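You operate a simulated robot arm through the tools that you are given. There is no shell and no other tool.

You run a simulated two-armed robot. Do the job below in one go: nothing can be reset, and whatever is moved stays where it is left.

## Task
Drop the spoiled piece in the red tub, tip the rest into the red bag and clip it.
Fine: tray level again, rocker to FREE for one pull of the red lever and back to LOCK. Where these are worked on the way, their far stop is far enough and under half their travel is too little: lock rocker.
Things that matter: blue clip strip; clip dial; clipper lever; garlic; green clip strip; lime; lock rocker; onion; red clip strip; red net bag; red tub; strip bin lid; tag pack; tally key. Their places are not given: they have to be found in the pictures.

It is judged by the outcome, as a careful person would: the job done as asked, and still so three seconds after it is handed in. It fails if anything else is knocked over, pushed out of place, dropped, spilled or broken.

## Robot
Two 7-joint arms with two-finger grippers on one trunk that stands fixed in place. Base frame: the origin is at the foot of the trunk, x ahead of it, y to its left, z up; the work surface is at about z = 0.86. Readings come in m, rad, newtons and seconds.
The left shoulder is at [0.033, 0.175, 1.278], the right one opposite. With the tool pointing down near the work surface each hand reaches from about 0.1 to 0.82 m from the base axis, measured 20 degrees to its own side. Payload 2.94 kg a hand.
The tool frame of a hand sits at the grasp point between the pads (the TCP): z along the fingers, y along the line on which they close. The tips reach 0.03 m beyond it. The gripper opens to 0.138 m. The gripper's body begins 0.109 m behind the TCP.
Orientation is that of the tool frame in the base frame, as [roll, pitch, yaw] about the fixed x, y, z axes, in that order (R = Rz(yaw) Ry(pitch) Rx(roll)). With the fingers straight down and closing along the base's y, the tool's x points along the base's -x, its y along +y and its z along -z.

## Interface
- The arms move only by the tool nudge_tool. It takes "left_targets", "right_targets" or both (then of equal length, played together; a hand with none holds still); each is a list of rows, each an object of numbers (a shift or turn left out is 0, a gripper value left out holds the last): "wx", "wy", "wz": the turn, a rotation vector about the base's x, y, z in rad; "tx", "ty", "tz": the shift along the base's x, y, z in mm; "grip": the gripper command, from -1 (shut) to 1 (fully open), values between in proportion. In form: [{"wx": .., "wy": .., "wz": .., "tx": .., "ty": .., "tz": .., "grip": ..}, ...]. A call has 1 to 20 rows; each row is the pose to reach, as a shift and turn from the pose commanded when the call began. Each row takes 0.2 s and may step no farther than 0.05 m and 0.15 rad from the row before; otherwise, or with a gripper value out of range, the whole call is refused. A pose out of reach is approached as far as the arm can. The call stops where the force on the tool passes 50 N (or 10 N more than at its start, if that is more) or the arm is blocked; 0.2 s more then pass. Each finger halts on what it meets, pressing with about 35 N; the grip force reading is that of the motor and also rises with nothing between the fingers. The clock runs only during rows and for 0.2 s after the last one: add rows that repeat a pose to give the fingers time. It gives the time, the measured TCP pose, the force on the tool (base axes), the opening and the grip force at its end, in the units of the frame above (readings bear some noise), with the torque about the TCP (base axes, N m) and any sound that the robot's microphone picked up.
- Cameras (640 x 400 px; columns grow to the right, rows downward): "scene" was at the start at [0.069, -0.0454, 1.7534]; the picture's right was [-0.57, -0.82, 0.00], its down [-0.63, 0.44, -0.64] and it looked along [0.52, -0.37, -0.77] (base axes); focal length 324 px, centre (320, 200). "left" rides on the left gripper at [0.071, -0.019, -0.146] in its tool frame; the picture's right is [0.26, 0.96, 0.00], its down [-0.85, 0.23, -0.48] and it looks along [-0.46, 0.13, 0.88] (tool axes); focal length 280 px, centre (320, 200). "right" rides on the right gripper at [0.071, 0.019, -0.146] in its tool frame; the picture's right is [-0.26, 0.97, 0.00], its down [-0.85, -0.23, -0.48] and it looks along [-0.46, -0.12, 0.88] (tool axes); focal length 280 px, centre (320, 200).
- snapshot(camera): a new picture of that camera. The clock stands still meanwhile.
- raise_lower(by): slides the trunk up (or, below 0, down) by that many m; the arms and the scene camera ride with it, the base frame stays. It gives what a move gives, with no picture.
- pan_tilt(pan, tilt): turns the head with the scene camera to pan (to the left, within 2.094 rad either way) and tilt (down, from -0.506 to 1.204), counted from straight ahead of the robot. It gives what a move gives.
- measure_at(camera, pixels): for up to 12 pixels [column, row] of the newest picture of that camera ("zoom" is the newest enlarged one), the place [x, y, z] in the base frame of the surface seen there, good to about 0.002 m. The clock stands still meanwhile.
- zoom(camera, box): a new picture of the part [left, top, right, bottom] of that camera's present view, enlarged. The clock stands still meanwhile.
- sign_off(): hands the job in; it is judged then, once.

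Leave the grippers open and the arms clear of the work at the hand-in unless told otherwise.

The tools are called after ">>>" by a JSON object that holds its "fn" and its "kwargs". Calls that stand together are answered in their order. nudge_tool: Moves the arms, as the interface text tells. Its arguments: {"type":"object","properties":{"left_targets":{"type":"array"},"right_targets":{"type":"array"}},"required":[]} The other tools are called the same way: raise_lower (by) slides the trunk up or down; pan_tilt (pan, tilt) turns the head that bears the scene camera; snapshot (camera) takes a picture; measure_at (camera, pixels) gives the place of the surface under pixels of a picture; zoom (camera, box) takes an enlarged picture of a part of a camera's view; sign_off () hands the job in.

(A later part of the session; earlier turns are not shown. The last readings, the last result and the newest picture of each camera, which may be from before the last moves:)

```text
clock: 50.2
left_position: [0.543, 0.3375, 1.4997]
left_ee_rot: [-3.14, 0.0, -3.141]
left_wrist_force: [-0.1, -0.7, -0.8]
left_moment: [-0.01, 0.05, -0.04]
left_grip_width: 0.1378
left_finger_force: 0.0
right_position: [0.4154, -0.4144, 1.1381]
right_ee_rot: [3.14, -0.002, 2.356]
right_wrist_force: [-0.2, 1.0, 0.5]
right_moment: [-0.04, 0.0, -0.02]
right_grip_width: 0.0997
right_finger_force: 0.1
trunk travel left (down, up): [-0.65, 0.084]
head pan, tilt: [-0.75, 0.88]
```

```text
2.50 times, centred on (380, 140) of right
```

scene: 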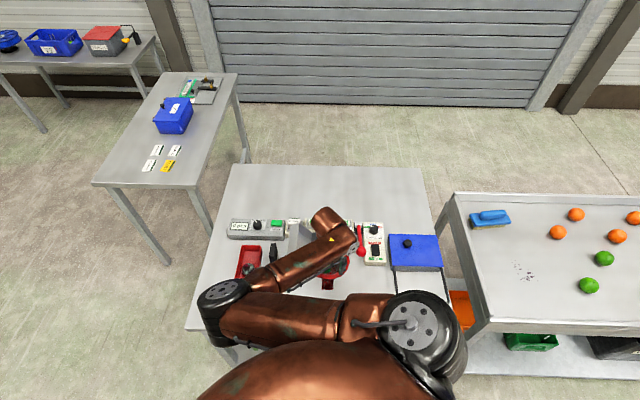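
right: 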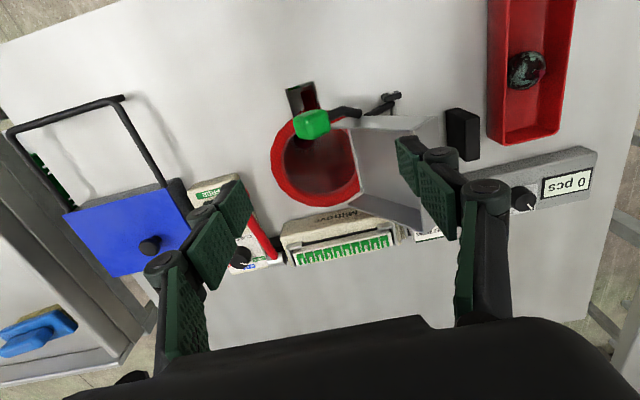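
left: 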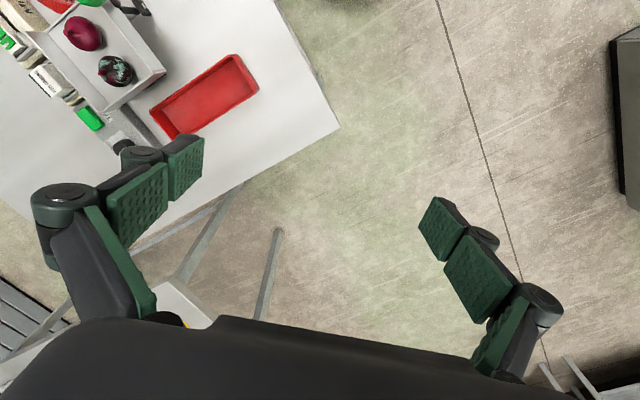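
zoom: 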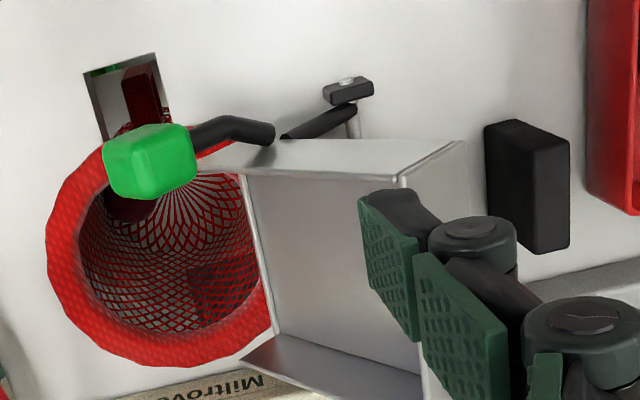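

Backed off with the tray unchanged. I'll measure the knob and crank here to get the exact angle, then turn the wrist +90° at this height.

>>> {"fn": "measure_at", "kwargs": {"camera": "right", "pixels": [[313, 120], [322, 117], [303, 120], [313, 134], [345, 113], [362, 115], [375, 112], [393, 97], [420, 118], [418, 128], [462, 118]]}}

>>> {"fn": "nudge_tool", "kwargs": {"right_targets": [{"tz": 20, "wz": 0.14}, {"tz": 40, "wz": 0.285}, {"tz": 40, "wz": 0.43}, {"tz": 40, "wz": 0.575}, {"tz": 40, "wz": 0.72}, {"tz": 40, "wz": 0.865}, {"tz": 40, "wz": 1.01}, {"tz": 40, "wz": 1.155}, {"tz": 40, "wz": 1.3}, {"tz": 40, "wz": 1.44}, {"tz": 40, "wz": 1.571}, {"tz": 40, "wz": 1.571}]}}

>>> {"fn": "snapshot", "kwargs": {"camera": "right"}}

```text
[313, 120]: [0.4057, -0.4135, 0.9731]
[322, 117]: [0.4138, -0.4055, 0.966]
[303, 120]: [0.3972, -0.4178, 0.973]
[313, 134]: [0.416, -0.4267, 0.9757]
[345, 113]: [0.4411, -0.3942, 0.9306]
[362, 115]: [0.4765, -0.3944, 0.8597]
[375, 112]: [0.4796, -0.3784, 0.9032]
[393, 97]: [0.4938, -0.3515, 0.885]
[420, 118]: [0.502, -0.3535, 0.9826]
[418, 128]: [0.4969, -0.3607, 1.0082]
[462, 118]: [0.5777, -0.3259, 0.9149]
```

```text
clock: 52.8
left_position: [0.5429, 0.3351, 1.5004]
left_ee_rot: [-3.139, 0.001, 3.141]
left_wrist_force: [-0.2, 0.5, 0.6]
left_moment: [0.01, -0.04, 0.0]
left_grip_width: 0.1382
left_finger_force: 0.0
right_position: [0.4152, -0.4108, 1.1762]
right_ee_rot: [3.142, -0.001, -2.355]
right_wrist_force: [0.5, 0.1, 0.6]
right_moment: [-0.03, -0.01, 0.03]
right_grip_width: 0.1003
right_finger_force: 0.0
trunk travel left (down, up): [-0.65, 0.084]
head pan, tilt: [-0.75, 0.88]
```

```text
taken
```

right: 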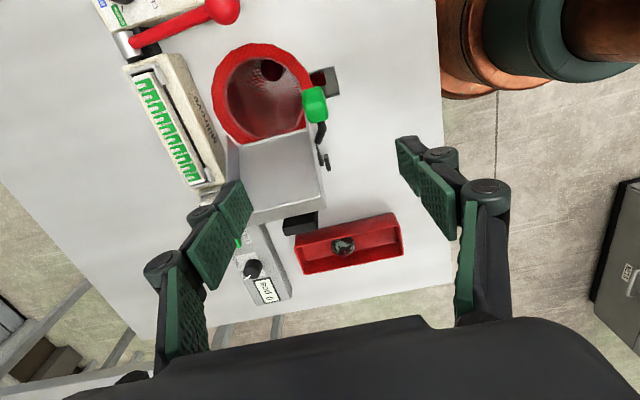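

The wrist turn is reachable with the trunk raised. The knob is at about 53°, centred near (0.411,-0.417,0.960). I'll narrow the fingers to 60 mm, centre over the knob and come down to z≈1.02.

>>> {"fn": "nudge_tool", "kwargs": {"right_targets": [{"tx": -5, "ty": -6, "tz": -30, "grip": -0.13}, {"tx": -5, "ty": -6, "tz": -70, "grip": -0.13}, {"tx": -5, "ty": -6, "tz": -110, "grip": -0.13}, {"tx": -5, "ty": -6, "tz": -150, "grip": -0.13}, {"tx": -5, "ty": -6, "tz": -150, "grip": -0.13}, {"tx": -5, "ty": -6, "tz": -150, "grip": -0.13}]}}

>>> {"fn": "snapshot", "kwargs": {"camera": "right"}}

```text
clock: 54.2
left_position: [0.5434, 0.3363, 1.5011]
left_ee_rot: [-3.141, -0.001, -3.141]
left_wrist_force: [-0.7, -0.1, -0.1]
left_moment: [-0.01, 0.0, 0.0]
left_grip_width: 0.1377
left_finger_force: 0.1
right_position: [0.4186, -0.434, 1.0461]
right_ee_rot: [-3.105, 0.004, -2.376]
right_wrist_force: [0.6, -0.1, 0.2]
right_moment: [0.0, 0.0, -0.01]
right_grip_width: 0.06
right_finger_force: 0.1
trunk travel left (down, up): [-0.65, 0.084]
head pan, tilt: [-0.75, 0.88]
```

```text
taken
```

right: 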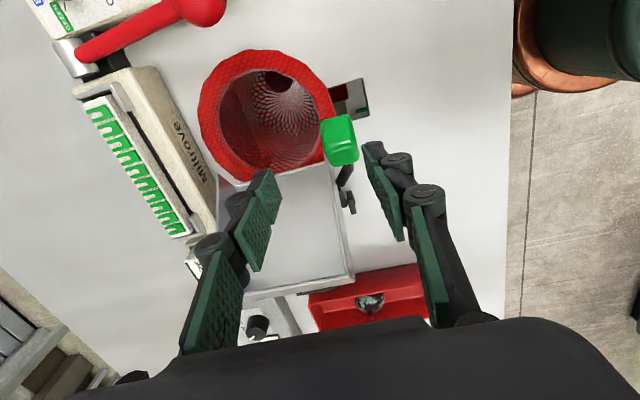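

The hand is off target by about 20 mm and slightly tilted, with no contact. I'll hold for a moment to see whether it settles.

>>> {"fn": "nudge_tool", "kwargs": {"right_targets": [{"tx": 0}, {"tx": 0}]}}

>>> {"fn": "snapshot", "kwargs": {"camera": "scene"}}

```text
clock: 54.8
left_position: [0.5425, 0.3353, 1.5007]
left_ee_rot: [-3.139, 0.0, -3.141]
left_wrist_force: [1.3, 0.2, 0.1]
left_moment: [0.03, -0.01, 0.0]
left_grip_width: 0.138
left_finger_force: 0.1
right_position: [0.4172, -0.4361, 1.044]
right_ee_rot: [-3.106, 0.001, -2.375]
right_wrist_force: [0.0, -0.9, -0.8]
right_moment: [-0.03, 0.02, -0.02]
right_grip_width: 0.0599
right_finger_force: 0.1
trunk travel left (down, up): [-0.65, 0.084]
head pan, tilt: [-0.75, 0.88]
```

```text
taken
```

scene: 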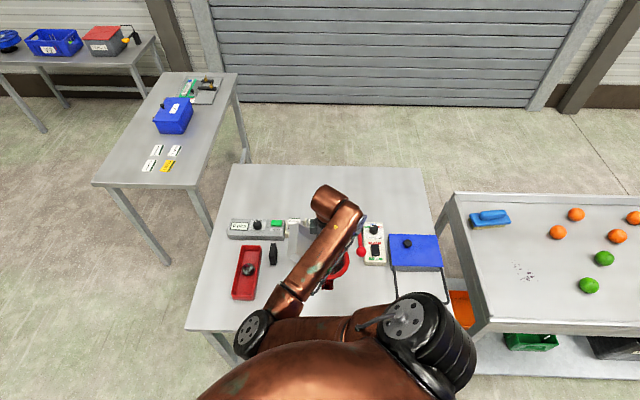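

It settled off-target, so this wrist turn hits a joint limit here even without a warning. New approach: go back to the other wrist turn, and use the fingers fully open, so the pushing finger backs onto its own hard stop and can't be pushed open. I'll rise and turn back -90°.

>>> {"fn": "nudge_tool", "kwargs": {"right_targets": [{"tz": 40, "grip": 0.5}, {"tz": 80, "grip": 1}, {"tz": 120, "wz": -0.14, "grip": 1}, {"tz": 140, "wz": -0.285}, {"tz": 140, "wz": -0.43}, {"tz": 140, "wz": -0.575}, {"tz": 140, "wz": -0.72}, {"tz": 140, "wz": -0.865}, {"tz": 140, "wz": -1.01}, {"tz": 140, "wz": -1.155}, {"tz": 140, "wz": -1.3}, {"tz": 140, "wz": -1.44}, {"tz": 140, "wz": -1.551}, {"tz": 140, "wz": -1.551}]}}

>>> {"fn": "snapshot", "kwargs": {"camera": "right"}}

```text
clock: 57.8
left_position: [0.542, 0.3366, 1.4988]
left_ee_rot: [-3.14, 0.0, -3.141]
left_wrist_force: [0.0, 0.8, 0.5]
left_moment: [0.01, 0.05, 0.03]
left_grip_width: 0.1381
left_finger_force: 0.1
right_position: [0.4093, -0.4174, 1.1662]
right_ee_rot: [3.141, -0.002, 2.374]
right_wrist_force: [-0.3, -0.2, 0.6]
right_moment: [0.02, 0.02, -0.02]
right_grip_width: 0.1382
right_finger_force: 0.1
trunk travel left (down, up): [-0.65, 0.084]
head pan, tilt: [-0.75, 0.88]
```

```text
taken
```

right: 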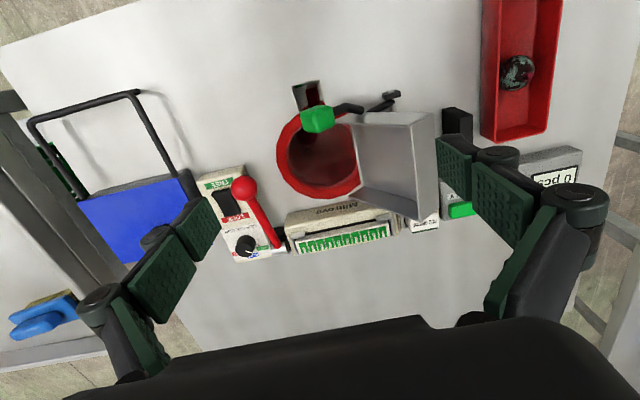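

The hand is back in place, fully open and level. I'll centre the open fingers around the knob, slightly to its front, and come down to z≈1.03 for a check.

>>> {"fn": "nudge_tool", "kwargs": {"right_targets": [{"tx": 14.3, "ty": 22.1, "tz": -30, "wz": -0.018}, {"tx": 14.3, "ty": 22.1, "tz": -70, "wz": -0.018}, {"tx": 14.3, "ty": 22.1, "tz": -110, "wz": -0.018}, {"tx": 14.3, "ty": 22.1, "tz": -136, "wz": -0.018}, {"tx": 14.3, "ty": 22.1, "tz": -136, "wz": -0.018}]}}

>>> {"fn": "snapshot", "kwargs": {"camera": "right"}}

```text
clock: 59.2
left_position: [0.544, 0.3366, 1.4997]
left_ee_rot: [-3.138, 0.002, -3.141]
left_wrist_force: [0.5, 0.3, 1.4]
left_moment: [0.02, 0.02, 0.01]
left_grip_width: 0.1378
left_finger_force: 0.0
right_position: [0.437, -0.4345, 1.0614]
right_ee_rot: [-3.138, 0.072, 2.313]
right_wrist_force: [-1.4, -0.7, 0.6]
right_moment: [0.02, 0.01, 0.0]
right_grip_width: 0.138
right_finger_force: 0.0
trunk travel left (down, up): [-0.65, 0.084]
head pan, tilt: [-0.75, 0.88]
stopped in row 5 (right hand): the arm was blocked; the commanded pose is now the measured one
```

```text
taken
```

right: 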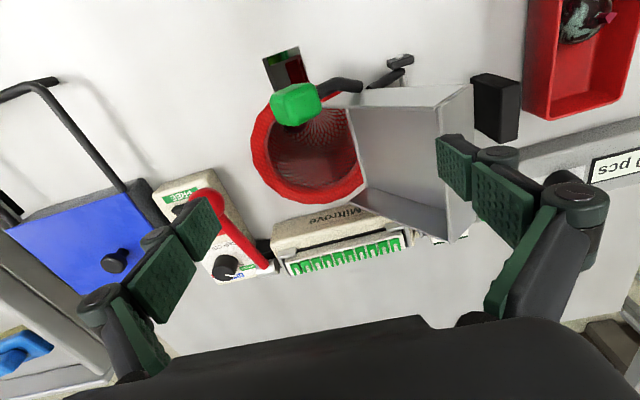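

The arm reports being blocked although the hand touches nothing, so a link higher up must be against something or at a limit. I'll look at the whole arm from the scene camera.

>>> {"fn": "snapshot", "kwargs": {"camera": "scene"}}

>>> {"fn": "measure_at", "kwargs": {"camera": "scene", "pixels": [[250, 330], [330, 200], [300, 260], [400, 320], [320, 330], [430, 380], [285, 300]]}}

```text
taken
```

scene: 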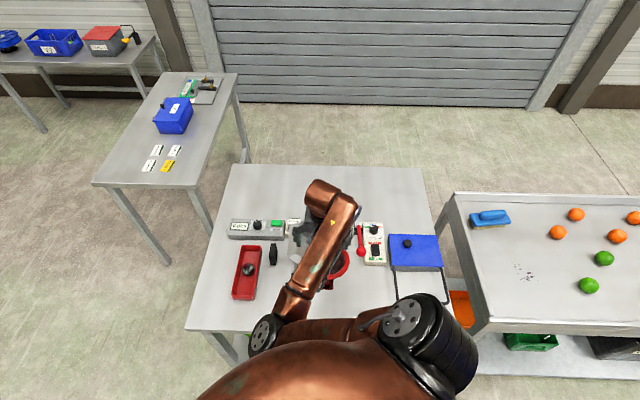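

```text
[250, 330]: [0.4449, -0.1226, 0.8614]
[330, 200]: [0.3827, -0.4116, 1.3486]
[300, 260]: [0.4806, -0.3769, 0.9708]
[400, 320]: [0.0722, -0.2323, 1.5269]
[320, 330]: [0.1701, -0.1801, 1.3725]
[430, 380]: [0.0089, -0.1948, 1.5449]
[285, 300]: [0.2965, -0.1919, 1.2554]
```

The elbow has swung down and in towards the trunk compared with when tipping worked. I'll rise, straighten the tool (wx≈0.055, wy≈0.046, wz≈0.043) and move outward to unfold the elbow, then come back in from there.

>>> {"fn": "nudge_tool", "kwargs": {"right_targets": [{"tz": 30, "wx": 0.02, "wy": 0.015, "wz": 0.015}, {"tz": 65, "wx": 0.04, "wy": 0.03, "wz": 0.03}, {"tz": 100, "wx": 0.0555, "wy": 0.046, "wz": 0.043}, {"tx": 15, "ty": 15, "tz": 130, "wx": 0.0555, "wy": 0.046, "wz": 0.043}, {"tx": 35, "ty": 35, "tz": 150, "wx": 0.0555, "wy": 0.046, "wz": 0.043}, {"tx": 55, "ty": 60, "tz": 160, "wx": 0.0555, "wy": 0.046, "wz": 0.043}, {"tx": 75, "ty": 85, "tz": 160, "wx": 0.0555, "wy": 0.046, "wz": 0.043}, {"tx": 75, "ty": 85, "tz": 160, "wx": 0.0555, "wy": 0.046, "wz": 0.043}]}}

>>> {"fn": "snapshot", "kwargs": {"camera": "scene"}}

```text
clock: 61.0
left_position: [0.5426, 0.3355, 1.5005]
left_ee_rot: [-3.14, 0.0, 3.141]
left_wrist_force: [-0.4, -0.1, -0.3]
left_moment: [0.0, 0.01, -0.02]
left_grip_width: 0.1384
left_finger_force: 0.0
right_position: [0.5116, -0.3458, 1.2165]
right_ee_rot: [3.139, -0.009, 2.358]
right_wrist_force: [0.1, -0.6, -0.5]
right_moment: [0.03, -0.02, 0.01]
right_grip_width: 0.138
right_finger_force: 0.1
trunk travel left (down, up): [-0.65, 0.084]
head pan, tilt: [-0.75, 0.88]
```

```text
taken
```

scene: 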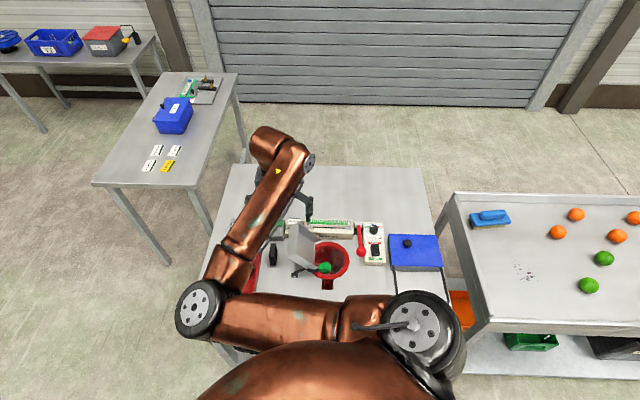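

The elbow has unfolded again. I'll come back in towards the knob lower down (z≈1.08, tips above the tilted tray) and check the tracking.

>>> {"fn": "nudge_tool", "kwargs": {"right_targets": [{"tx": 0, "ty": 0, "tz": -45}, {"tx": -10, "ty": -5, "tz": -90}, {"tx": -30, "ty": -15, "tz": -125}, {"tx": -55, "ty": -30, "tz": -136}, {"tx": -75, "ty": -42, "tz": -136}, {"tx": -88, "ty": -49.5, "tz": -136}, {"tx": -88, "ty": -49.5, "tz": -136}, {"tx": -88, "ty": -49.5, "tz": -136}]}}

>>> {"fn": "snapshot", "kwargs": {"camera": "scene"}}

>>> {"fn": "snapshot", "kwargs": {"camera": "right"}}

```text
clock: 62.8
left_position: [0.5431, 0.336, 1.4997]
left_ee_rot: [-3.139, -0.002, -3.142]
left_wrist_force: [-1.2, 0.7, -0.4]
left_moment: [0.0, 0.01, 0.02]
left_grip_width: 0.1379
left_finger_force: 0.1
right_position: [0.4288, -0.4094, 1.0971]
right_ee_rot: [3.141, 0.026, 2.341]
right_wrist_force: [0.6, 0.2, -0.3]
right_moment: [0.01, -0.02, -0.02]
right_grip_width: 0.1383
right_finger_force: 0.1
trunk travel left (down, up): [-0.65, 0.084]
head pan, tilt: [-0.75, 0.88]
```

```text
taken
```

scene: 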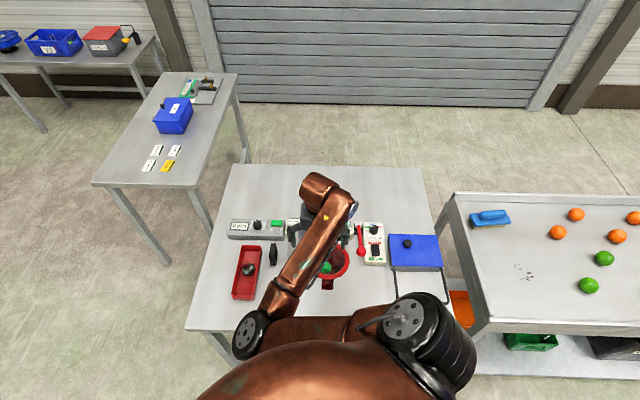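

```text
taken
```

right: 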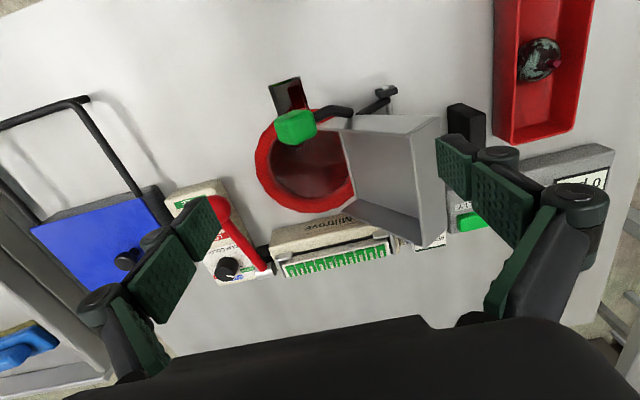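

Here the arm folds too tightly again. A better idea is to bring the tray back by pressing its floor instead: that contact point is farther out, where this arm is comfortable, and it turns the tray the same way. I'll close the fingers and move above the tray's inside first.

>>> {"fn": "nudge_tool", "kwargs": {"right_targets": [{"tz": 25, "grip": 0}, {"tx": 10, "ty": -3, "tz": 50, "grip": -1}, {"tx": 45, "ty": -10, "tz": 55, "grip": -1}, {"tx": 75, "ty": -17, "tz": 55, "grip": -1}, {"tx": 101.8, "ty": -24, "tz": 55, "grip": -1}, {"tx": 101.8, "ty": -24, "tz": 55, "grip": -1}, {"tx": 101.8, "ty": -24, "tz": 55, "grip": -1}]}}

>>> {"fn": "snapshot", "kwargs": {"camera": "right"}}

>>> {"fn": "snapshot", "kwargs": {"camera": "scene"}}

```text
clock: 64.4
left_position: [0.5431, 0.3361, 1.4995]
left_ee_rot: [-3.141, 0.0, -3.142]
left_wrist_force: [-0.2, 0.0, 0.1]
left_moment: [-0.02, 0.01, -0.03]
left_grip_width: 0.1382
left_finger_force: 0.1
right_position: [0.5244, -0.416, 1.1366]
right_ee_rot: [3.14, -0.009, 2.362]
right_wrist_force: [-0.6, 0.4, -0.5]
right_moment: [0.01, 0.0, 0.0]
right_grip_width: 0.0002
right_finger_force: 6.2
trunk travel left (down, up): [-0.65, 0.084]
head pan, tilt: [-0.75, 0.88]
```

```text
taken
```

right: 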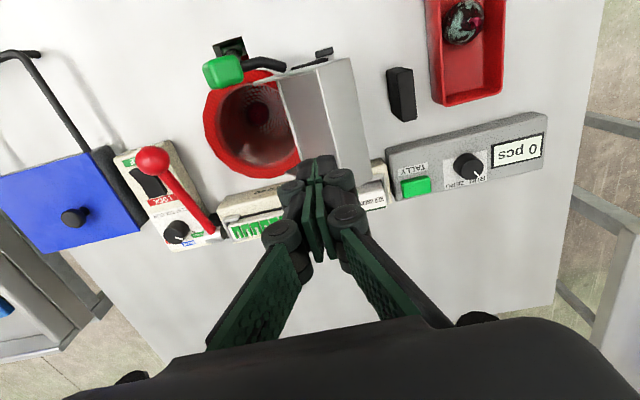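

```text
taken
```

scene: 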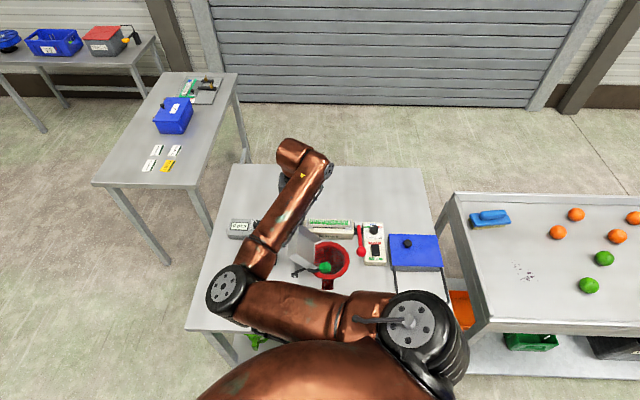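

Tracking is good here: (0.524,-0.416,1.137). I'll measure the tray's tilted floor and walls from this view before pressing.

>>> {"fn": "zoom", "kwargs": {"camera": "right", "box": [190, 30, 430, 220]}}

>>> {"fn": "measure_at", "kwargs": {"camera": "right", "pixels": [[300, 110], [285, 100], [315, 90], [308, 130], [325, 75], [348, 62], [352, 110], [282, 82], [322, 110], [300, 145]]}}

```text
2.11 times, centred on (310, 125) of right
```

zoom: 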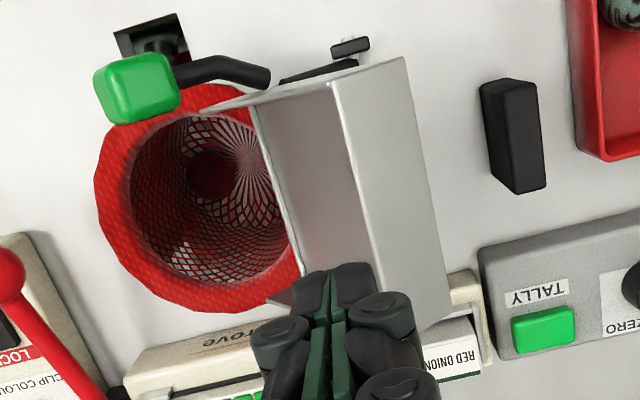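

```text
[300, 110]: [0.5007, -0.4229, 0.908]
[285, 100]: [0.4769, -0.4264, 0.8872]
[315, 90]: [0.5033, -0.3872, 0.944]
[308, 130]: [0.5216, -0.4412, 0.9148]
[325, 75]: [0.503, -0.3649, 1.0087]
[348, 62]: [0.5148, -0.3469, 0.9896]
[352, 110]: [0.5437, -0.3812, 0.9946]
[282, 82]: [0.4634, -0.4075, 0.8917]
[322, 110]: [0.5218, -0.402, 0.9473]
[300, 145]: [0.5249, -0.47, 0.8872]
```

The floor tilt is about 51° and the tub-side wall's top edge stands at (a bit past the axle) z≈1.01, so a vertical finger inside the tray can push that edge with a long lever arm. I'll lower the closed fingers inside the tray, clear of wall and floor, to z=1.010.

>>> {"fn": "nudge_tool", "kwargs": {"right_targets": [{"tz": -40, "grip": -1}, {"tz": -80, "grip": -1}, {"tz": -110, "grip": -1}, {"tz": -126, "grip": -1}, {"tz": -126, "grip": -1}]}}

>>> {"fn": "snapshot", "kwargs": {"camera": "right"}}

>>> {"fn": "zoom", "kwargs": {"camera": "scene", "box": [220, 190, 380, 300]}}

```text
clock: 65.6
left_position: [0.543, 0.3357, 1.4997]
left_ee_rot: [-3.139, -0.001, -3.14]
left_wrist_force: [-0.1, -1.0, -0.3]
left_moment: [0.0, -0.03, 0.0]
left_grip_width: 0.1381
left_finger_force: 0.0
right_position: [0.5248, -0.4172, 1.011]
right_ee_rot: [3.14, -0.008, 2.361]
right_wrist_force: [-0.6, -0.8, -0.9]
right_moment: [-0.02, 0.0, 0.02]
right_grip_width: 0.0001
right_finger_force: 28.2
trunk travel left (down, up): [-0.65, 0.084]
head pan, tilt: [-0.75, 0.88]
```

```text
taken
```

right: 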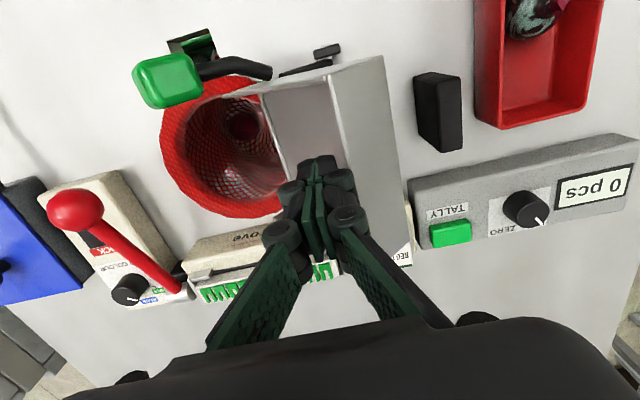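

```text
3.64 times, centred on (300, 245) of scene
```

zoom: 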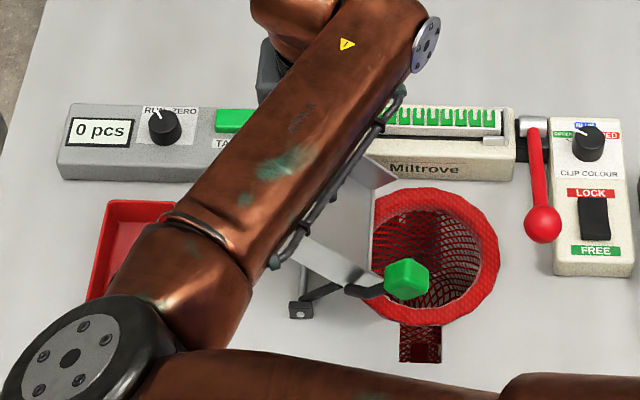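

No contact yet. I'll push slowly towards the tub side in small steps, to where the tray should be near 40°, watching the force.

>>> {"fn": "nudge_tool", "kwargs": {"right_targets": [{"tx": 5, "ty": 5, "tz": 0, "grip": -1}, {"tx": 9, "ty": 9, "tz": 0, "grip": -1}, {"tx": 13, "ty": 13, "tz": 1, "grip": -1}, {"tx": 18, "ty": 18, "tz": 2, "grip": -1}, {"tx": 22, "ty": 22, "tz": 2, "grip": -1}, {"tx": 26, "ty": 26, "tz": 3, "grip": -1}, {"tx": 26, "ty": 26, "tz": 3, "grip": -1}]}}

>>> {"fn": "snapshot", "kwargs": {"camera": "right"}}

>>> {"fn": "zoom", "kwargs": {"camera": "scene", "box": [220, 190, 380, 300]}}

```text
clock: 67.2
left_position: [0.5431, 0.3355, 1.5012]
left_ee_rot: [-3.14, -0.001, 3.141]
left_wrist_force: [0.5, 0.0, 0.1]
left_moment: [0.0, 0.02, 0.01]
left_grip_width: 0.1382
left_finger_force: 0.1
right_position: [0.5518, -0.3937, 1.0122]
right_ee_rot: [3.14, -0.007, 2.362]
right_wrist_force: [-0.3, 0.1, 0.7]
right_moment: [-0.03, 0.0, -0.01]
right_grip_width: 0.0
right_finger_force: 28.8
trunk travel left (down, up): [-0.65, 0.084]
head pan, tilt: [-0.75, 0.88]
```

```text
taken
```

right: 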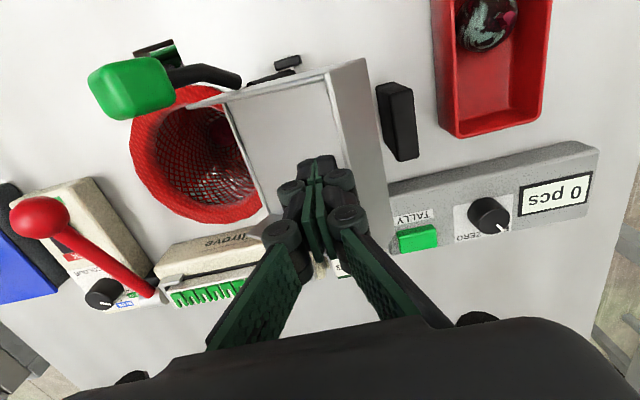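

```text
3.64 times, centred on (300, 245) of scene
```

zoom: 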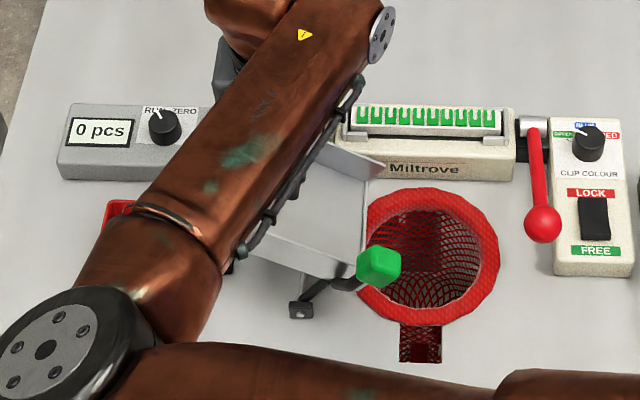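

It turns easily: the tray is at about 38° with no measurable load. I'll continue along the arc to level.

>>> {"fn": "nudge_tool", "kwargs": {"right_targets": [{"tx": 8, "ty": 8, "tz": 1, "grip": -1}, {"tx": 16, "ty": 16, "tz": 1, "grip": -1}, {"tx": 23, "ty": 23, "tz": -3, "grip": -1}, {"tx": 30, "ty": 30, "tz": -8, "grip": -1}, {"tx": 37, "ty": 37, "tz": -14, "grip": -1}, {"tx": 43, "ty": 43, "tz": -21, "grip": -1}, {"tx": 43, "ty": 43, "tz": -21, "grip": -1}]}}

>>> {"fn": "snapshot", "kwargs": {"camera": "right"}}

>>> {"fn": "zoom", "kwargs": {"camera": "scene", "box": [220, 190, 380, 300]}}

```text
clock: 68.8
left_position: [0.5425, 0.3371, 1.5008]
left_ee_rot: [-3.139, 0.0, 3.141]
left_wrist_force: [0.4, -0.9, 0.2]
left_moment: [0.02, -0.01, -0.01]
left_grip_width: 0.138
left_finger_force: 0.1
right_position: [0.5939, -0.35, 0.9918]
right_ee_rot: [3.139, -0.009, 2.362]
right_wrist_force: [-0.7, -0.2, 0.0]
right_moment: [0.0, 0.02, 0.01]
right_grip_width: 0.0
right_finger_force: 27.9
trunk travel left (down, up): [-0.65, 0.084]
head pan, tilt: [-0.75, 0.88]
```

```text
taken
```

right: 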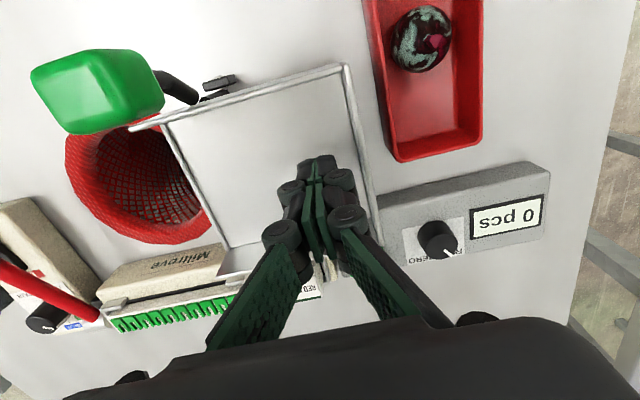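

```text
3.64 times, centred on (300, 245) of scene
```

zoom: 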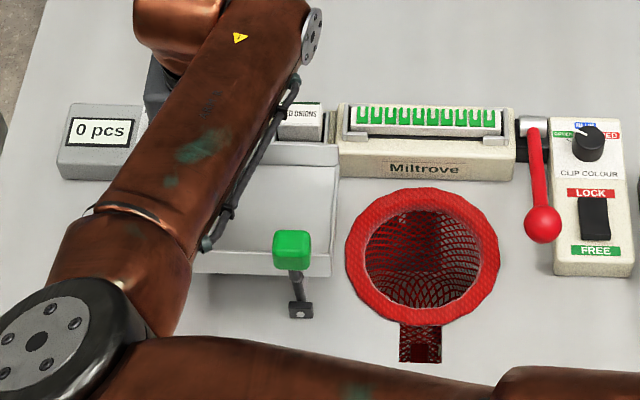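

The tray looks level or nearly so. I'll measure its floor at several spots to check the tilt.

>>> {"fn": "measure_at", "kwargs": {"camera": "right", "pixels": [[200, 130], [320, 90], [225, 200], [270, 110], [345, 140], [260, 190], [95, 80], [347, 75], [360, 160]]}}

```text
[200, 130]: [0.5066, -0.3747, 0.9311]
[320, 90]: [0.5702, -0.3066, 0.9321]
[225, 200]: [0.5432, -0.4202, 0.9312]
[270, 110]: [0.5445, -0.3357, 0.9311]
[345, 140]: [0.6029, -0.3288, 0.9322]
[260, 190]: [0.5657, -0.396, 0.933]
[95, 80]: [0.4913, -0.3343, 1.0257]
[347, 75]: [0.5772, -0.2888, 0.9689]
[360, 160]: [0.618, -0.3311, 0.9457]
```

The floor reads 0.931–0.932 all over, so it is level to within about half a degree. To be sure it is seated on its rest, I'll press the floor lightly near the tub side, then lift off.

>>> {"fn": "nudge_tool", "kwargs": {"right_targets": [{"tz": -15, "grip": -1}, {"tz": -26, "grip": -1}, {"tz": -30, "grip": -1}, {"tz": -33, "grip": -1}]}}

>>> {"fn": "nudge_tool", "kwargs": {"right_targets": [{"tz": 20, "grip": -1}, {"tz": 60, "grip": -1}, {"tz": 105, "grip": -1}, {"tz": 150, "grip": -1}, {"tz": 195, "grip": -1}, {"tz": 195, "grip": -1}]}}

>>> {"fn": "snapshot", "kwargs": {"camera": "right"}}

```text
clock: 69.8
left_position: [0.5433, 0.3343, 1.5011]
left_ee_rot: [-3.14, 0.001, -3.14]
left_wrist_force: [0.0, -0.5, -0.6]
left_moment: [-0.01, 0.01, -0.01]
left_grip_width: 0.1381
left_finger_force: 0.1
right_position: [0.5932, -0.3492, 0.9594]
right_ee_rot: [3.139, -0.008, 2.362]
right_wrist_force: [0.6, 1.6, 0.1]
right_moment: [0.01, -0.02, 0.01]
right_grip_width: 0.0
right_finger_force: 28.7
trunk travel left (down, up): [-0.65, 0.084]
head pan, tilt: [-0.75, 0.88]
```

```text
clock: 71.2
left_position: [0.5438, 0.335, 1.5007]
left_ee_rot: [-3.14, -0.001, 3.141]
left_wrist_force: [0.7, -0.4, -0.1]
left_moment: [-0.03, 0.02, 0.0]
left_grip_width: 0.1379
left_finger_force: 0.1
right_position: [0.5958, -0.3488, 1.1524]
right_ee_rot: [3.141, -0.01, 2.36]
right_wrist_force: [0.5, 0.3, 0.3]
right_moment: [0.01, 0.0, -0.03]
right_grip_width: 0.0
right_finger_force: 28.2
trunk travel left (down, up): [-0.65, 0.084]
head pan, tilt: [-0.75, 0.88]
```

```text
taken
```

right: 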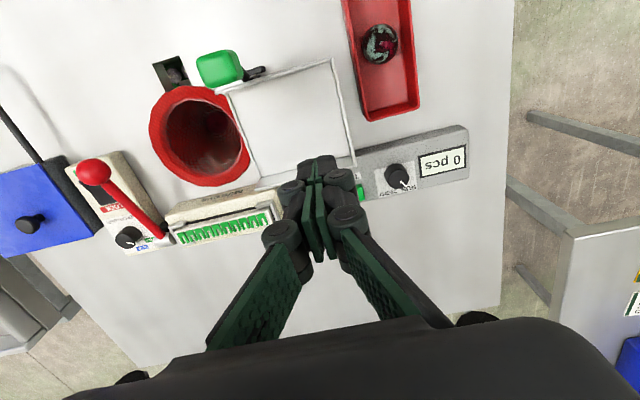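

The fingers reached the floor level without load, and the tray stayed put. I'll verify the level once more and check the bag and panel from this view.

>>> {"fn": "measure_at", "kwargs": {"camera": "right", "pixels": [[260, 110], [320, 85], [270, 160], [335, 130], [290, 120], [218, 68], [243, 88]]}}

>>> {"fn": "zoom", "kwargs": {"camera": "right", "box": [140, 50, 360, 200]}}

>>> {"fn": "zoom", "kwargs": {"camera": "right", "box": [60, 140, 200, 270]}}

```text
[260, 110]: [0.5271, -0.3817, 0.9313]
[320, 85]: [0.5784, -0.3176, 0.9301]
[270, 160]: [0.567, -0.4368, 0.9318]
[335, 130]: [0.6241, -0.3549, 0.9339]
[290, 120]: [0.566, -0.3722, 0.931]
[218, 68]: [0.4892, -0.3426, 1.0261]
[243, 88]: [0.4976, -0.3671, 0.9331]
```

```text
2.67 times, centred on (250, 125) of right
```

zoom: 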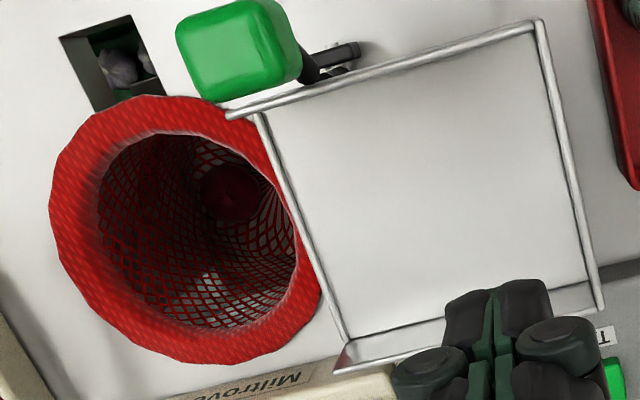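

```text
3.08 times, centred on (130, 205) of right
```

zoom: 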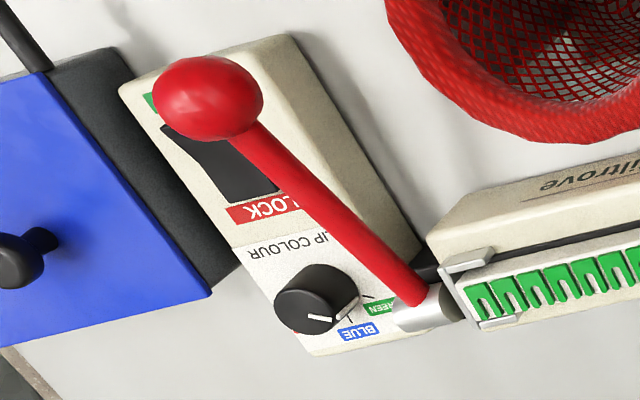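

The tray is level and the onion is in the bag. Before clipping I want to be certain where the colour dial points, so I'll zoom hard on the dial in the scene and right cameras.

>>> {"fn": "snapshot", "kwargs": {"camera": "scene"}}

>>> {"fn": "zoom", "kwargs": {"camera": "scene", "box": [350, 215, 395, 270]}}

>>> {"fn": "zoom", "kwargs": {"camera": "right", "box": [105, 215, 185, 265]}}

```text
taken
```

scene: 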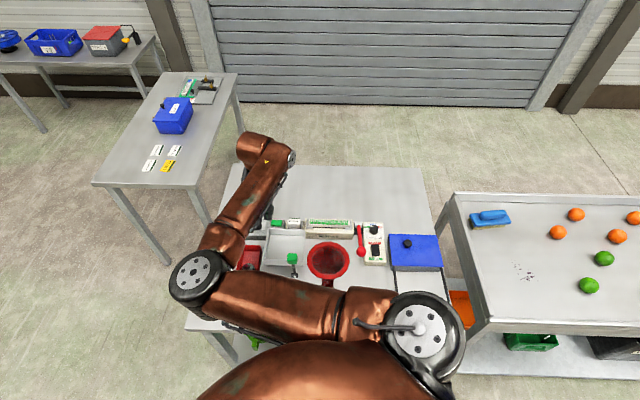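

```text
7.27 times, centred on (372, 242) of scene
```

zoom: 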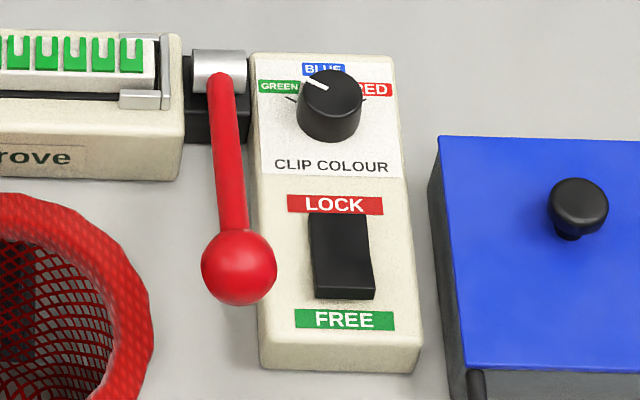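

```text
8.00 times, centred on (145, 240) of right
```

zoom: 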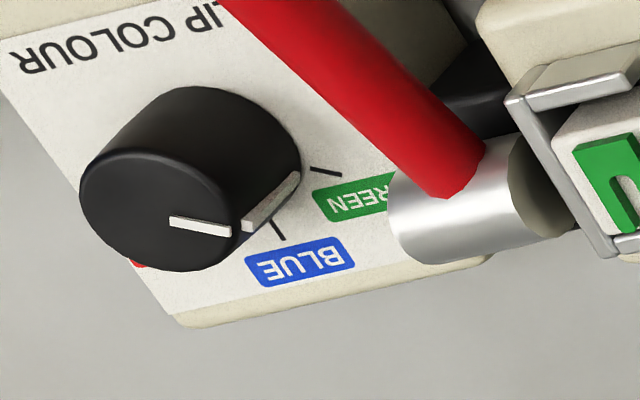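

The pointer's side mark lines up with the GREEN tick, matching the loaded green strip, so I'll leave the dial alone. Now the rocker: I'll carry the closed right hand over to above its FREE end at about (0.340,-0.620), staying at z≈1.15.

>>> {"fn": "nudge_tool", "kwargs": {"right_targets": [{"tx": -32, "ty": -34, "tz": 5, "grip": -1}, {"tx": -64, "ty": -68, "tz": 5, "grip": -1}, {"tx": -96, "ty": -102, "tz": 5, "grip": -1}, {"tx": -128, "ty": -136, "tz": 0, "grip": -1}, {"tx": -160, "ty": -170, "tz": 0, "grip": -1}, {"tx": -192, "ty": -204, "tz": 0, "grip": -1}, {"tx": -224, "ty": -238, "tz": 0, "grip": -1}, {"tx": -255.7, "ty": -271.3, "tz": 0, "grip": -1}, {"tx": -255.7, "ty": -271.3, "tz": 0, "grip": -1}]}}

>>> {"fn": "snapshot", "kwargs": {"camera": "right"}}

>>> {"fn": "snapshot", "kwargs": {"camera": "scene"}}

```text
clock: 73.2
left_position: [0.5427, 0.3372, 1.4981]
left_ee_rot: [-3.139, 0.0, -3.142]
left_wrist_force: [0.0, 0.4, -0.5]
left_moment: [-0.04, 0.02, -0.02]
left_grip_width: 0.1382
left_finger_force: 0.1
right_position: [0.3373, -0.6202, 1.1565]
right_ee_rot: [3.139, -0.009, 2.36]
right_wrist_force: [0.5, 0.2, 0.5]
right_moment: [0.0, 0.0, 0.0]
right_grip_width: 0.0001
right_finger_force: 28.4
trunk travel left (down, up): [-0.65, 0.084]
head pan, tilt: [-0.75, 0.88]
```

```text
taken
```

right: 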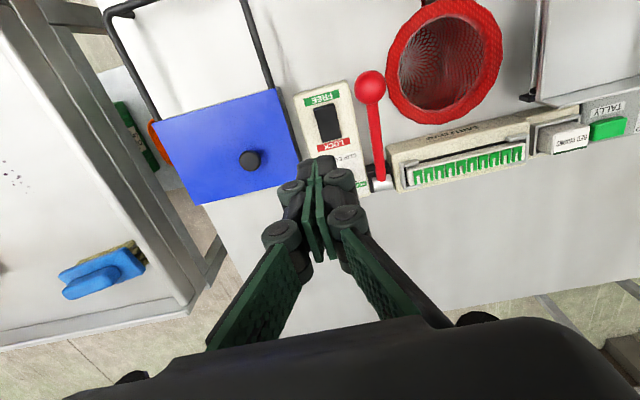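

```text
taken
```

scene: 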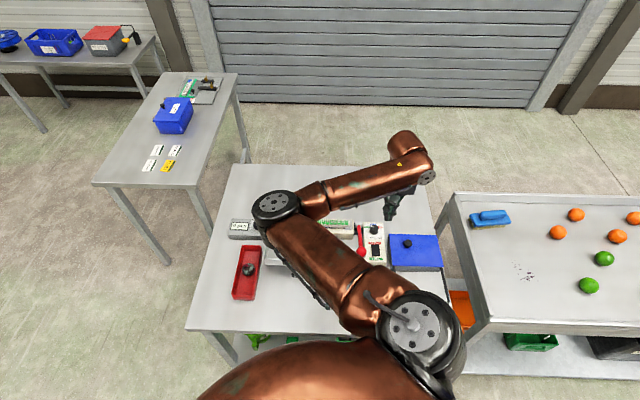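

The panel is clearly in view with the rocker at (328,125). I'll zoom in and measure the rocker ends, ball and lever.

>>> {"fn": "zoom", "kwargs": {"camera": "right", "box": [290, 60, 400, 200]}}

>>> {"fn": "measure_at", "kwargs": {"camera": "right", "pixels": [[324, 108], [328, 125], [332, 140], [316, 108], [333, 106], [321, 99], [330, 146], [370, 82], [375, 130], [380, 175], [347, 110], [305, 110]]}}

```text
2.86 times, centred on (345, 130) of right
```

zoom: 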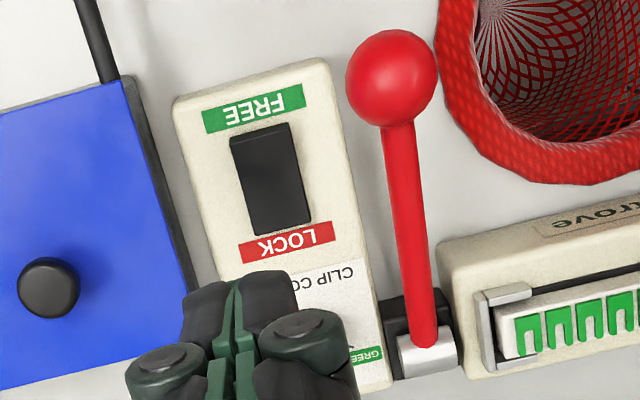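

```text
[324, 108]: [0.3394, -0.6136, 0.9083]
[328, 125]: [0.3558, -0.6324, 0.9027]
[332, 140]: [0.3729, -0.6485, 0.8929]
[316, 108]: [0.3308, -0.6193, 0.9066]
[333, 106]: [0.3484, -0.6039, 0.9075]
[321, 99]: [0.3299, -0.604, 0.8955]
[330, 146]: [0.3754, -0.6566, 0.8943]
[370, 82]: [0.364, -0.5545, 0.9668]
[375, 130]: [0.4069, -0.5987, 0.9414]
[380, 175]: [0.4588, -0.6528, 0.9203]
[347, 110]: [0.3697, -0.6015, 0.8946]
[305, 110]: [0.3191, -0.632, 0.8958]
```

The rocker's FREE end is at (0.339,-0.614,0.908) and its LOCK end is flush at 0.893. I'll place the closed tips over the outer part of the FREE end and descend to z≈0.965 (tips 0.935) for a check, keeping clear of the red ball.

>>> {"fn": "nudge_tool", "kwargs": {"right_targets": [{"tx": -2.8, "ty": 11.4, "tz": -30, "grip": -1}, {"tx": -2.8, "ty": 11.4, "tz": -75, "grip": -1}, {"tx": -2.8, "ty": 11.4, "tz": -120, "grip": -1}, {"tx": -2.8, "ty": 11.4, "tz": -160, "grip": -1}, {"tx": -2.8, "ty": 11.4, "tz": -190, "grip": -1}, {"tx": -2.8, "ty": 11.4, "tz": -190, "grip": -1}]}}

>>> {"fn": "snapshot", "kwargs": {"camera": "right"}}

>>> {"fn": "zoom", "kwargs": {"camera": "scene", "box": [330, 190, 440, 290]}}

```text
clock: 74.6
left_position: [0.5427, 0.337, 1.4989]
left_ee_rot: [-3.14, 0.002, -3.141]
left_wrist_force: [-0.5, 0.3, -0.8]
left_moment: [-0.04, -0.01, 0.04]
left_grip_width: 0.1381
left_finger_force: 0.0
right_position: [0.3349, -0.6099, 0.9646]
right_ee_rot: [3.141, -0.009, 2.359]
right_wrist_force: [0.2, 0.5, 0.3]
right_moment: [-0.02, 0.01, 0.01]
right_grip_width: 0.0
right_finger_force: 28.5
trunk travel left (down, up): [-0.65, 0.084]
head pan, tilt: [-0.75, 0.88]
```

```text
taken
```

right: 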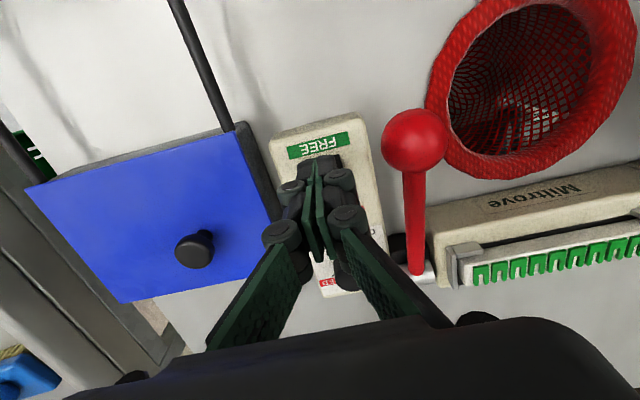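

```text
4.00 times, centred on (385, 240) of scene
```

zoom: 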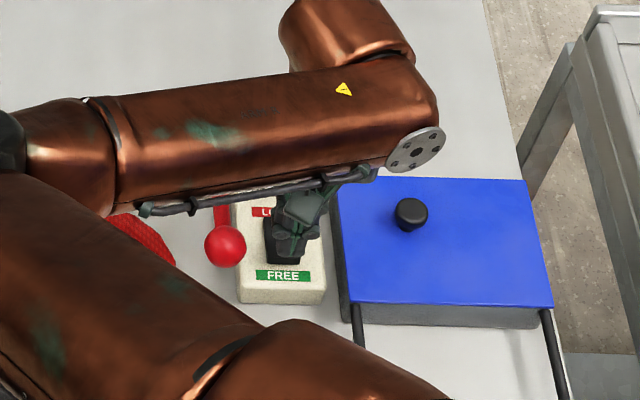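

The tips are right over the FREE end and clear of the ball. I'll press down 38 mm in steps so the FREE end goes to its stop.

>>> {"fn": "nudge_tool", "kwargs": {"right_targets": [{"tz": -20, "grip": -1}, {"tz": -27, "grip": -1}, {"tz": -32, "grip": -1}, {"tz": -36, "grip": -1}, {"tz": -38, "grip": -1}, {"tz": -38, "grip": -1}]}}

>>> {"fn": "zoom", "kwargs": {"camera": "right", "box": [230, 80, 430, 300]}}

```text
clock: 76.0
left_position: [0.5418, 0.3384, 1.5009]
left_ee_rot: [-3.137, 0.001, -3.14]
left_wrist_force: [0.5, 0.2, -0.9]
left_moment: [-0.03, 0.02, -0.01]
left_grip_width: 0.1381
left_finger_force: 0.2
right_position: [0.3354, -0.6099, 0.9294]
right_ee_rot: [-3.141, -0.005, 2.359]
right_wrist_force: [-1.4, -0.2, 25.4]
right_moment: [-0.26, -0.18, 0.08]
right_grip_width: 0.0059
right_finger_force: 28.6
trunk travel left (down, up): [-0.65, 0.084]
head pan, tilt: [-0.75, 0.88]
```

```text
1.82 times, centred on (330, 190) of right
```

zoom: 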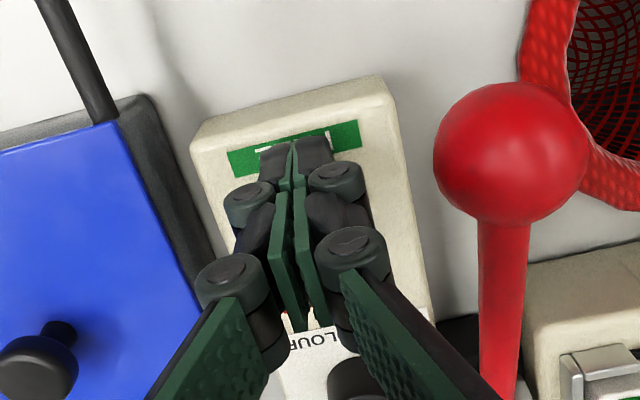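

The wrist reads 25 N with the tips at about 0.899. I'll lift off and look at the rocker's state.

>>> {"fn": "nudge_tool", "kwargs": {"right_targets": [{"tz": 20, "grip": -1}, {"tz": 60, "grip": -1}, {"tz": 105, "grip": -1}, {"tz": 150, "grip": -1}, {"tz": 195, "grip": -1}, {"tz": 195, "grip": -1}]}}

>>> {"fn": "snapshot", "kwargs": {"camera": "right"}}

>>> {"fn": "zoom", "kwargs": {"camera": "right", "box": [290, 60, 400, 200]}}

>>> {"fn": "measure_at", "kwargs": {"camera": "right", "pixels": [[324, 108], [328, 125], [332, 140], [321, 112], [330, 132], [370, 82]]}}

```text
clock: 77.4
left_position: [0.5435, 0.3351, 1.4994]
left_ee_rot: [-3.14, -0.001, -3.141]
left_wrist_force: [0.2, 0.2, 0.0]
left_moment: [0.03, -0.02, 0.0]
left_grip_width: 0.1382
left_finger_force: 0.0
right_position: [0.3369, -0.6122, 1.1209]
right_ee_rot: [3.14, -0.008, 2.361]
right_wrist_force: [-0.1, 0.5, 0.1]
right_moment: [0.03, -0.01, 0.02]
right_grip_width: 0.0001
right_finger_force: 28.3
trunk travel left (down, up): [-0.65, 0.084]
head pan, tilt: [-0.75, 0.88]
```

```text
taken
```

right: 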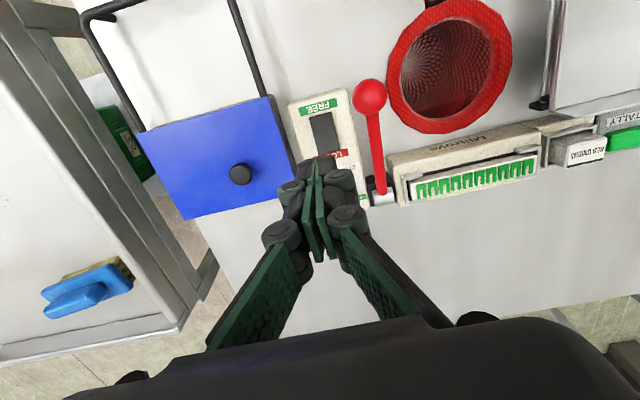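

```text
2.86 times, centred on (345, 130) of right
```

zoom: 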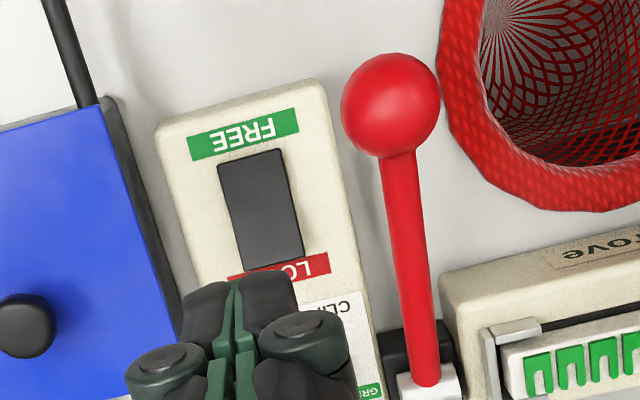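

```text
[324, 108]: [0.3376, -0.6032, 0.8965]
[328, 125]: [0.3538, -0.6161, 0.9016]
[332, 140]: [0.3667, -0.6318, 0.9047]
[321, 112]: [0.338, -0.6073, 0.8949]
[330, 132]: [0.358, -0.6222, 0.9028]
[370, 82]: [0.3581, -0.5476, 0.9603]
```

The rocker has flipped: the FREE end is now down at 0.895 and the LOCK end up at about 0.905. Now the lever: its ball centre is about (0.367,-0.559,0.951). I'll move the closed fingers above the ball and come down to about 10 mm above it.

>>> {"fn": "nudge_tool", "kwargs": {"right_targets": [{"tx": 15, "ty": 27, "tz": 0, "grip": -1}, {"tx": 28.9, "ty": 53.9, "tz": 0, "grip": -1}, {"tx": 28.9, "ty": 53.9, "tz": -40, "grip": -1}, {"tx": 28.9, "ty": 53.9, "tz": -80, "grip": -1}, {"tx": 28.9, "ty": 53.9, "tz": -108, "grip": -1}, {"tx": 28.9, "ty": 53.9, "tz": -108, "grip": -1}]}}

>>> {"fn": "snapshot", "kwargs": {"camera": "right"}}

>>> {"fn": "zoom", "kwargs": {"camera": "scene", "box": [330, 190, 440, 290]}}

```text
clock: 78.8
left_position: [0.5429, 0.3346, 1.4999]
left_ee_rot: [-3.141, 0.0, 3.14]
left_wrist_force: [0.1, -0.3, 0.1]
left_moment: [0.05, 0.0, -0.01]
left_grip_width: 0.1381
left_finger_force: 0.0
right_position: [0.3655, -0.5557, 1.0136]
right_ee_rot: [3.139, -0.008, 2.36]
right_wrist_force: [-0.3, -1.3, 1.1]
right_moment: [0.02, 0.01, -0.03]
right_grip_width: 0.0
right_finger_force: 28.0
trunk travel left (down, up): [-0.65, 0.084]
head pan, tilt: [-0.75, 0.88]
```

```text
taken
```

right: 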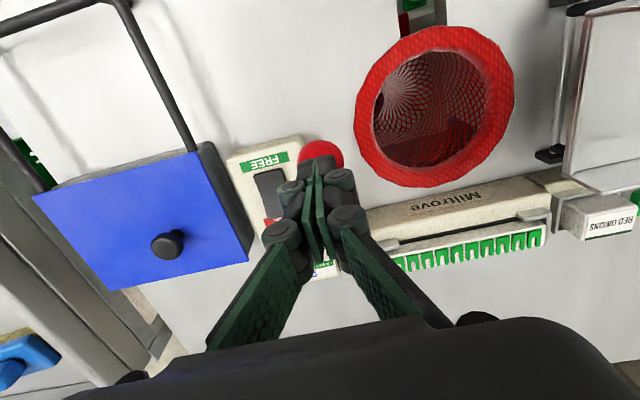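

```text
4.00 times, centred on (385, 240) of scene
```

zoom: 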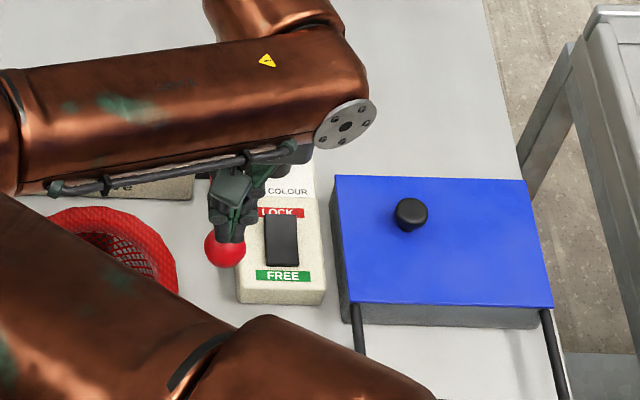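

The tips are centred over the ball. I'll press down gently in small steps to see whether the lever moves down freely.

>>> {"fn": "nudge_tool", "kwargs": {"right_targets": [{"tz": -8, "grip": -1}, {"tz": -14, "grip": -1}, {"tz": -19, "grip": -1}, {"tz": -24, "grip": -1}, {"tz": -29, "grip": -1}]}}

>>> {"fn": "zoom", "kwargs": {"camera": "right", "box": [220, 100, 420, 300]}}

>>> {"fn": "zoom", "kwargs": {"camera": "scene", "box": [330, 190, 440, 290]}}

```text
clock: 80.0
left_position: [0.5429, 0.3356, 1.5008]
left_ee_rot: [-3.14, 0.0, 3.141]
left_wrist_force: [0.5, -0.1, 0.0]
left_moment: [0.0, -0.03, 0.02]
left_grip_width: 0.1379
left_finger_force: 0.0
right_position: [0.3664, -0.5546, 0.9845]
right_ee_rot: [3.14, -0.008, 2.36]
right_wrist_force: [-1.2, 0.1, 2.8]
right_moment: [-0.03, 0.01, 0.03]
right_grip_width: 0.0
right_finger_force: 28.4
trunk travel left (down, up): [-0.65, 0.084]
head pan, tilt: [-0.75, 0.88]
```

```text
2.00 times, centred on (320, 200) of right
```

zoom: 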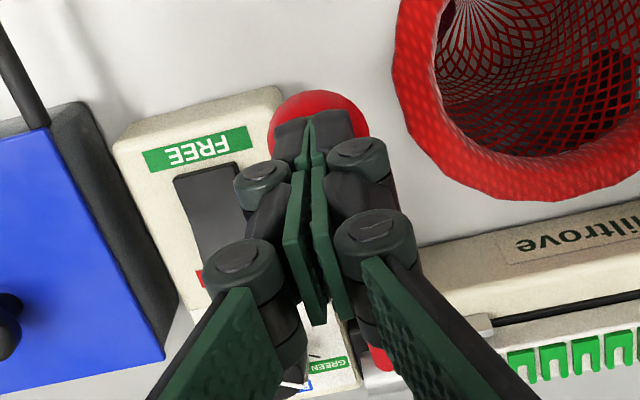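

```text
4.00 times, centred on (385, 240) of scene
```

zoom: 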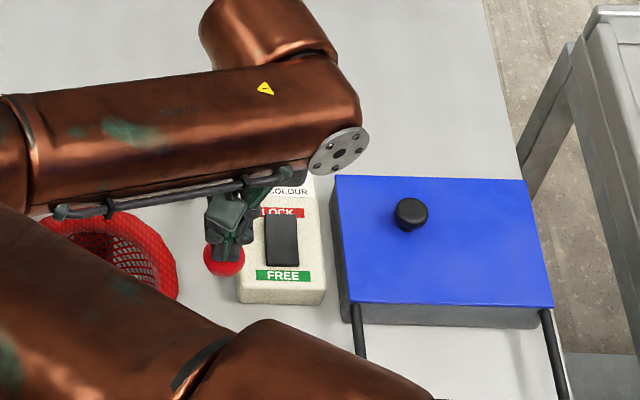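

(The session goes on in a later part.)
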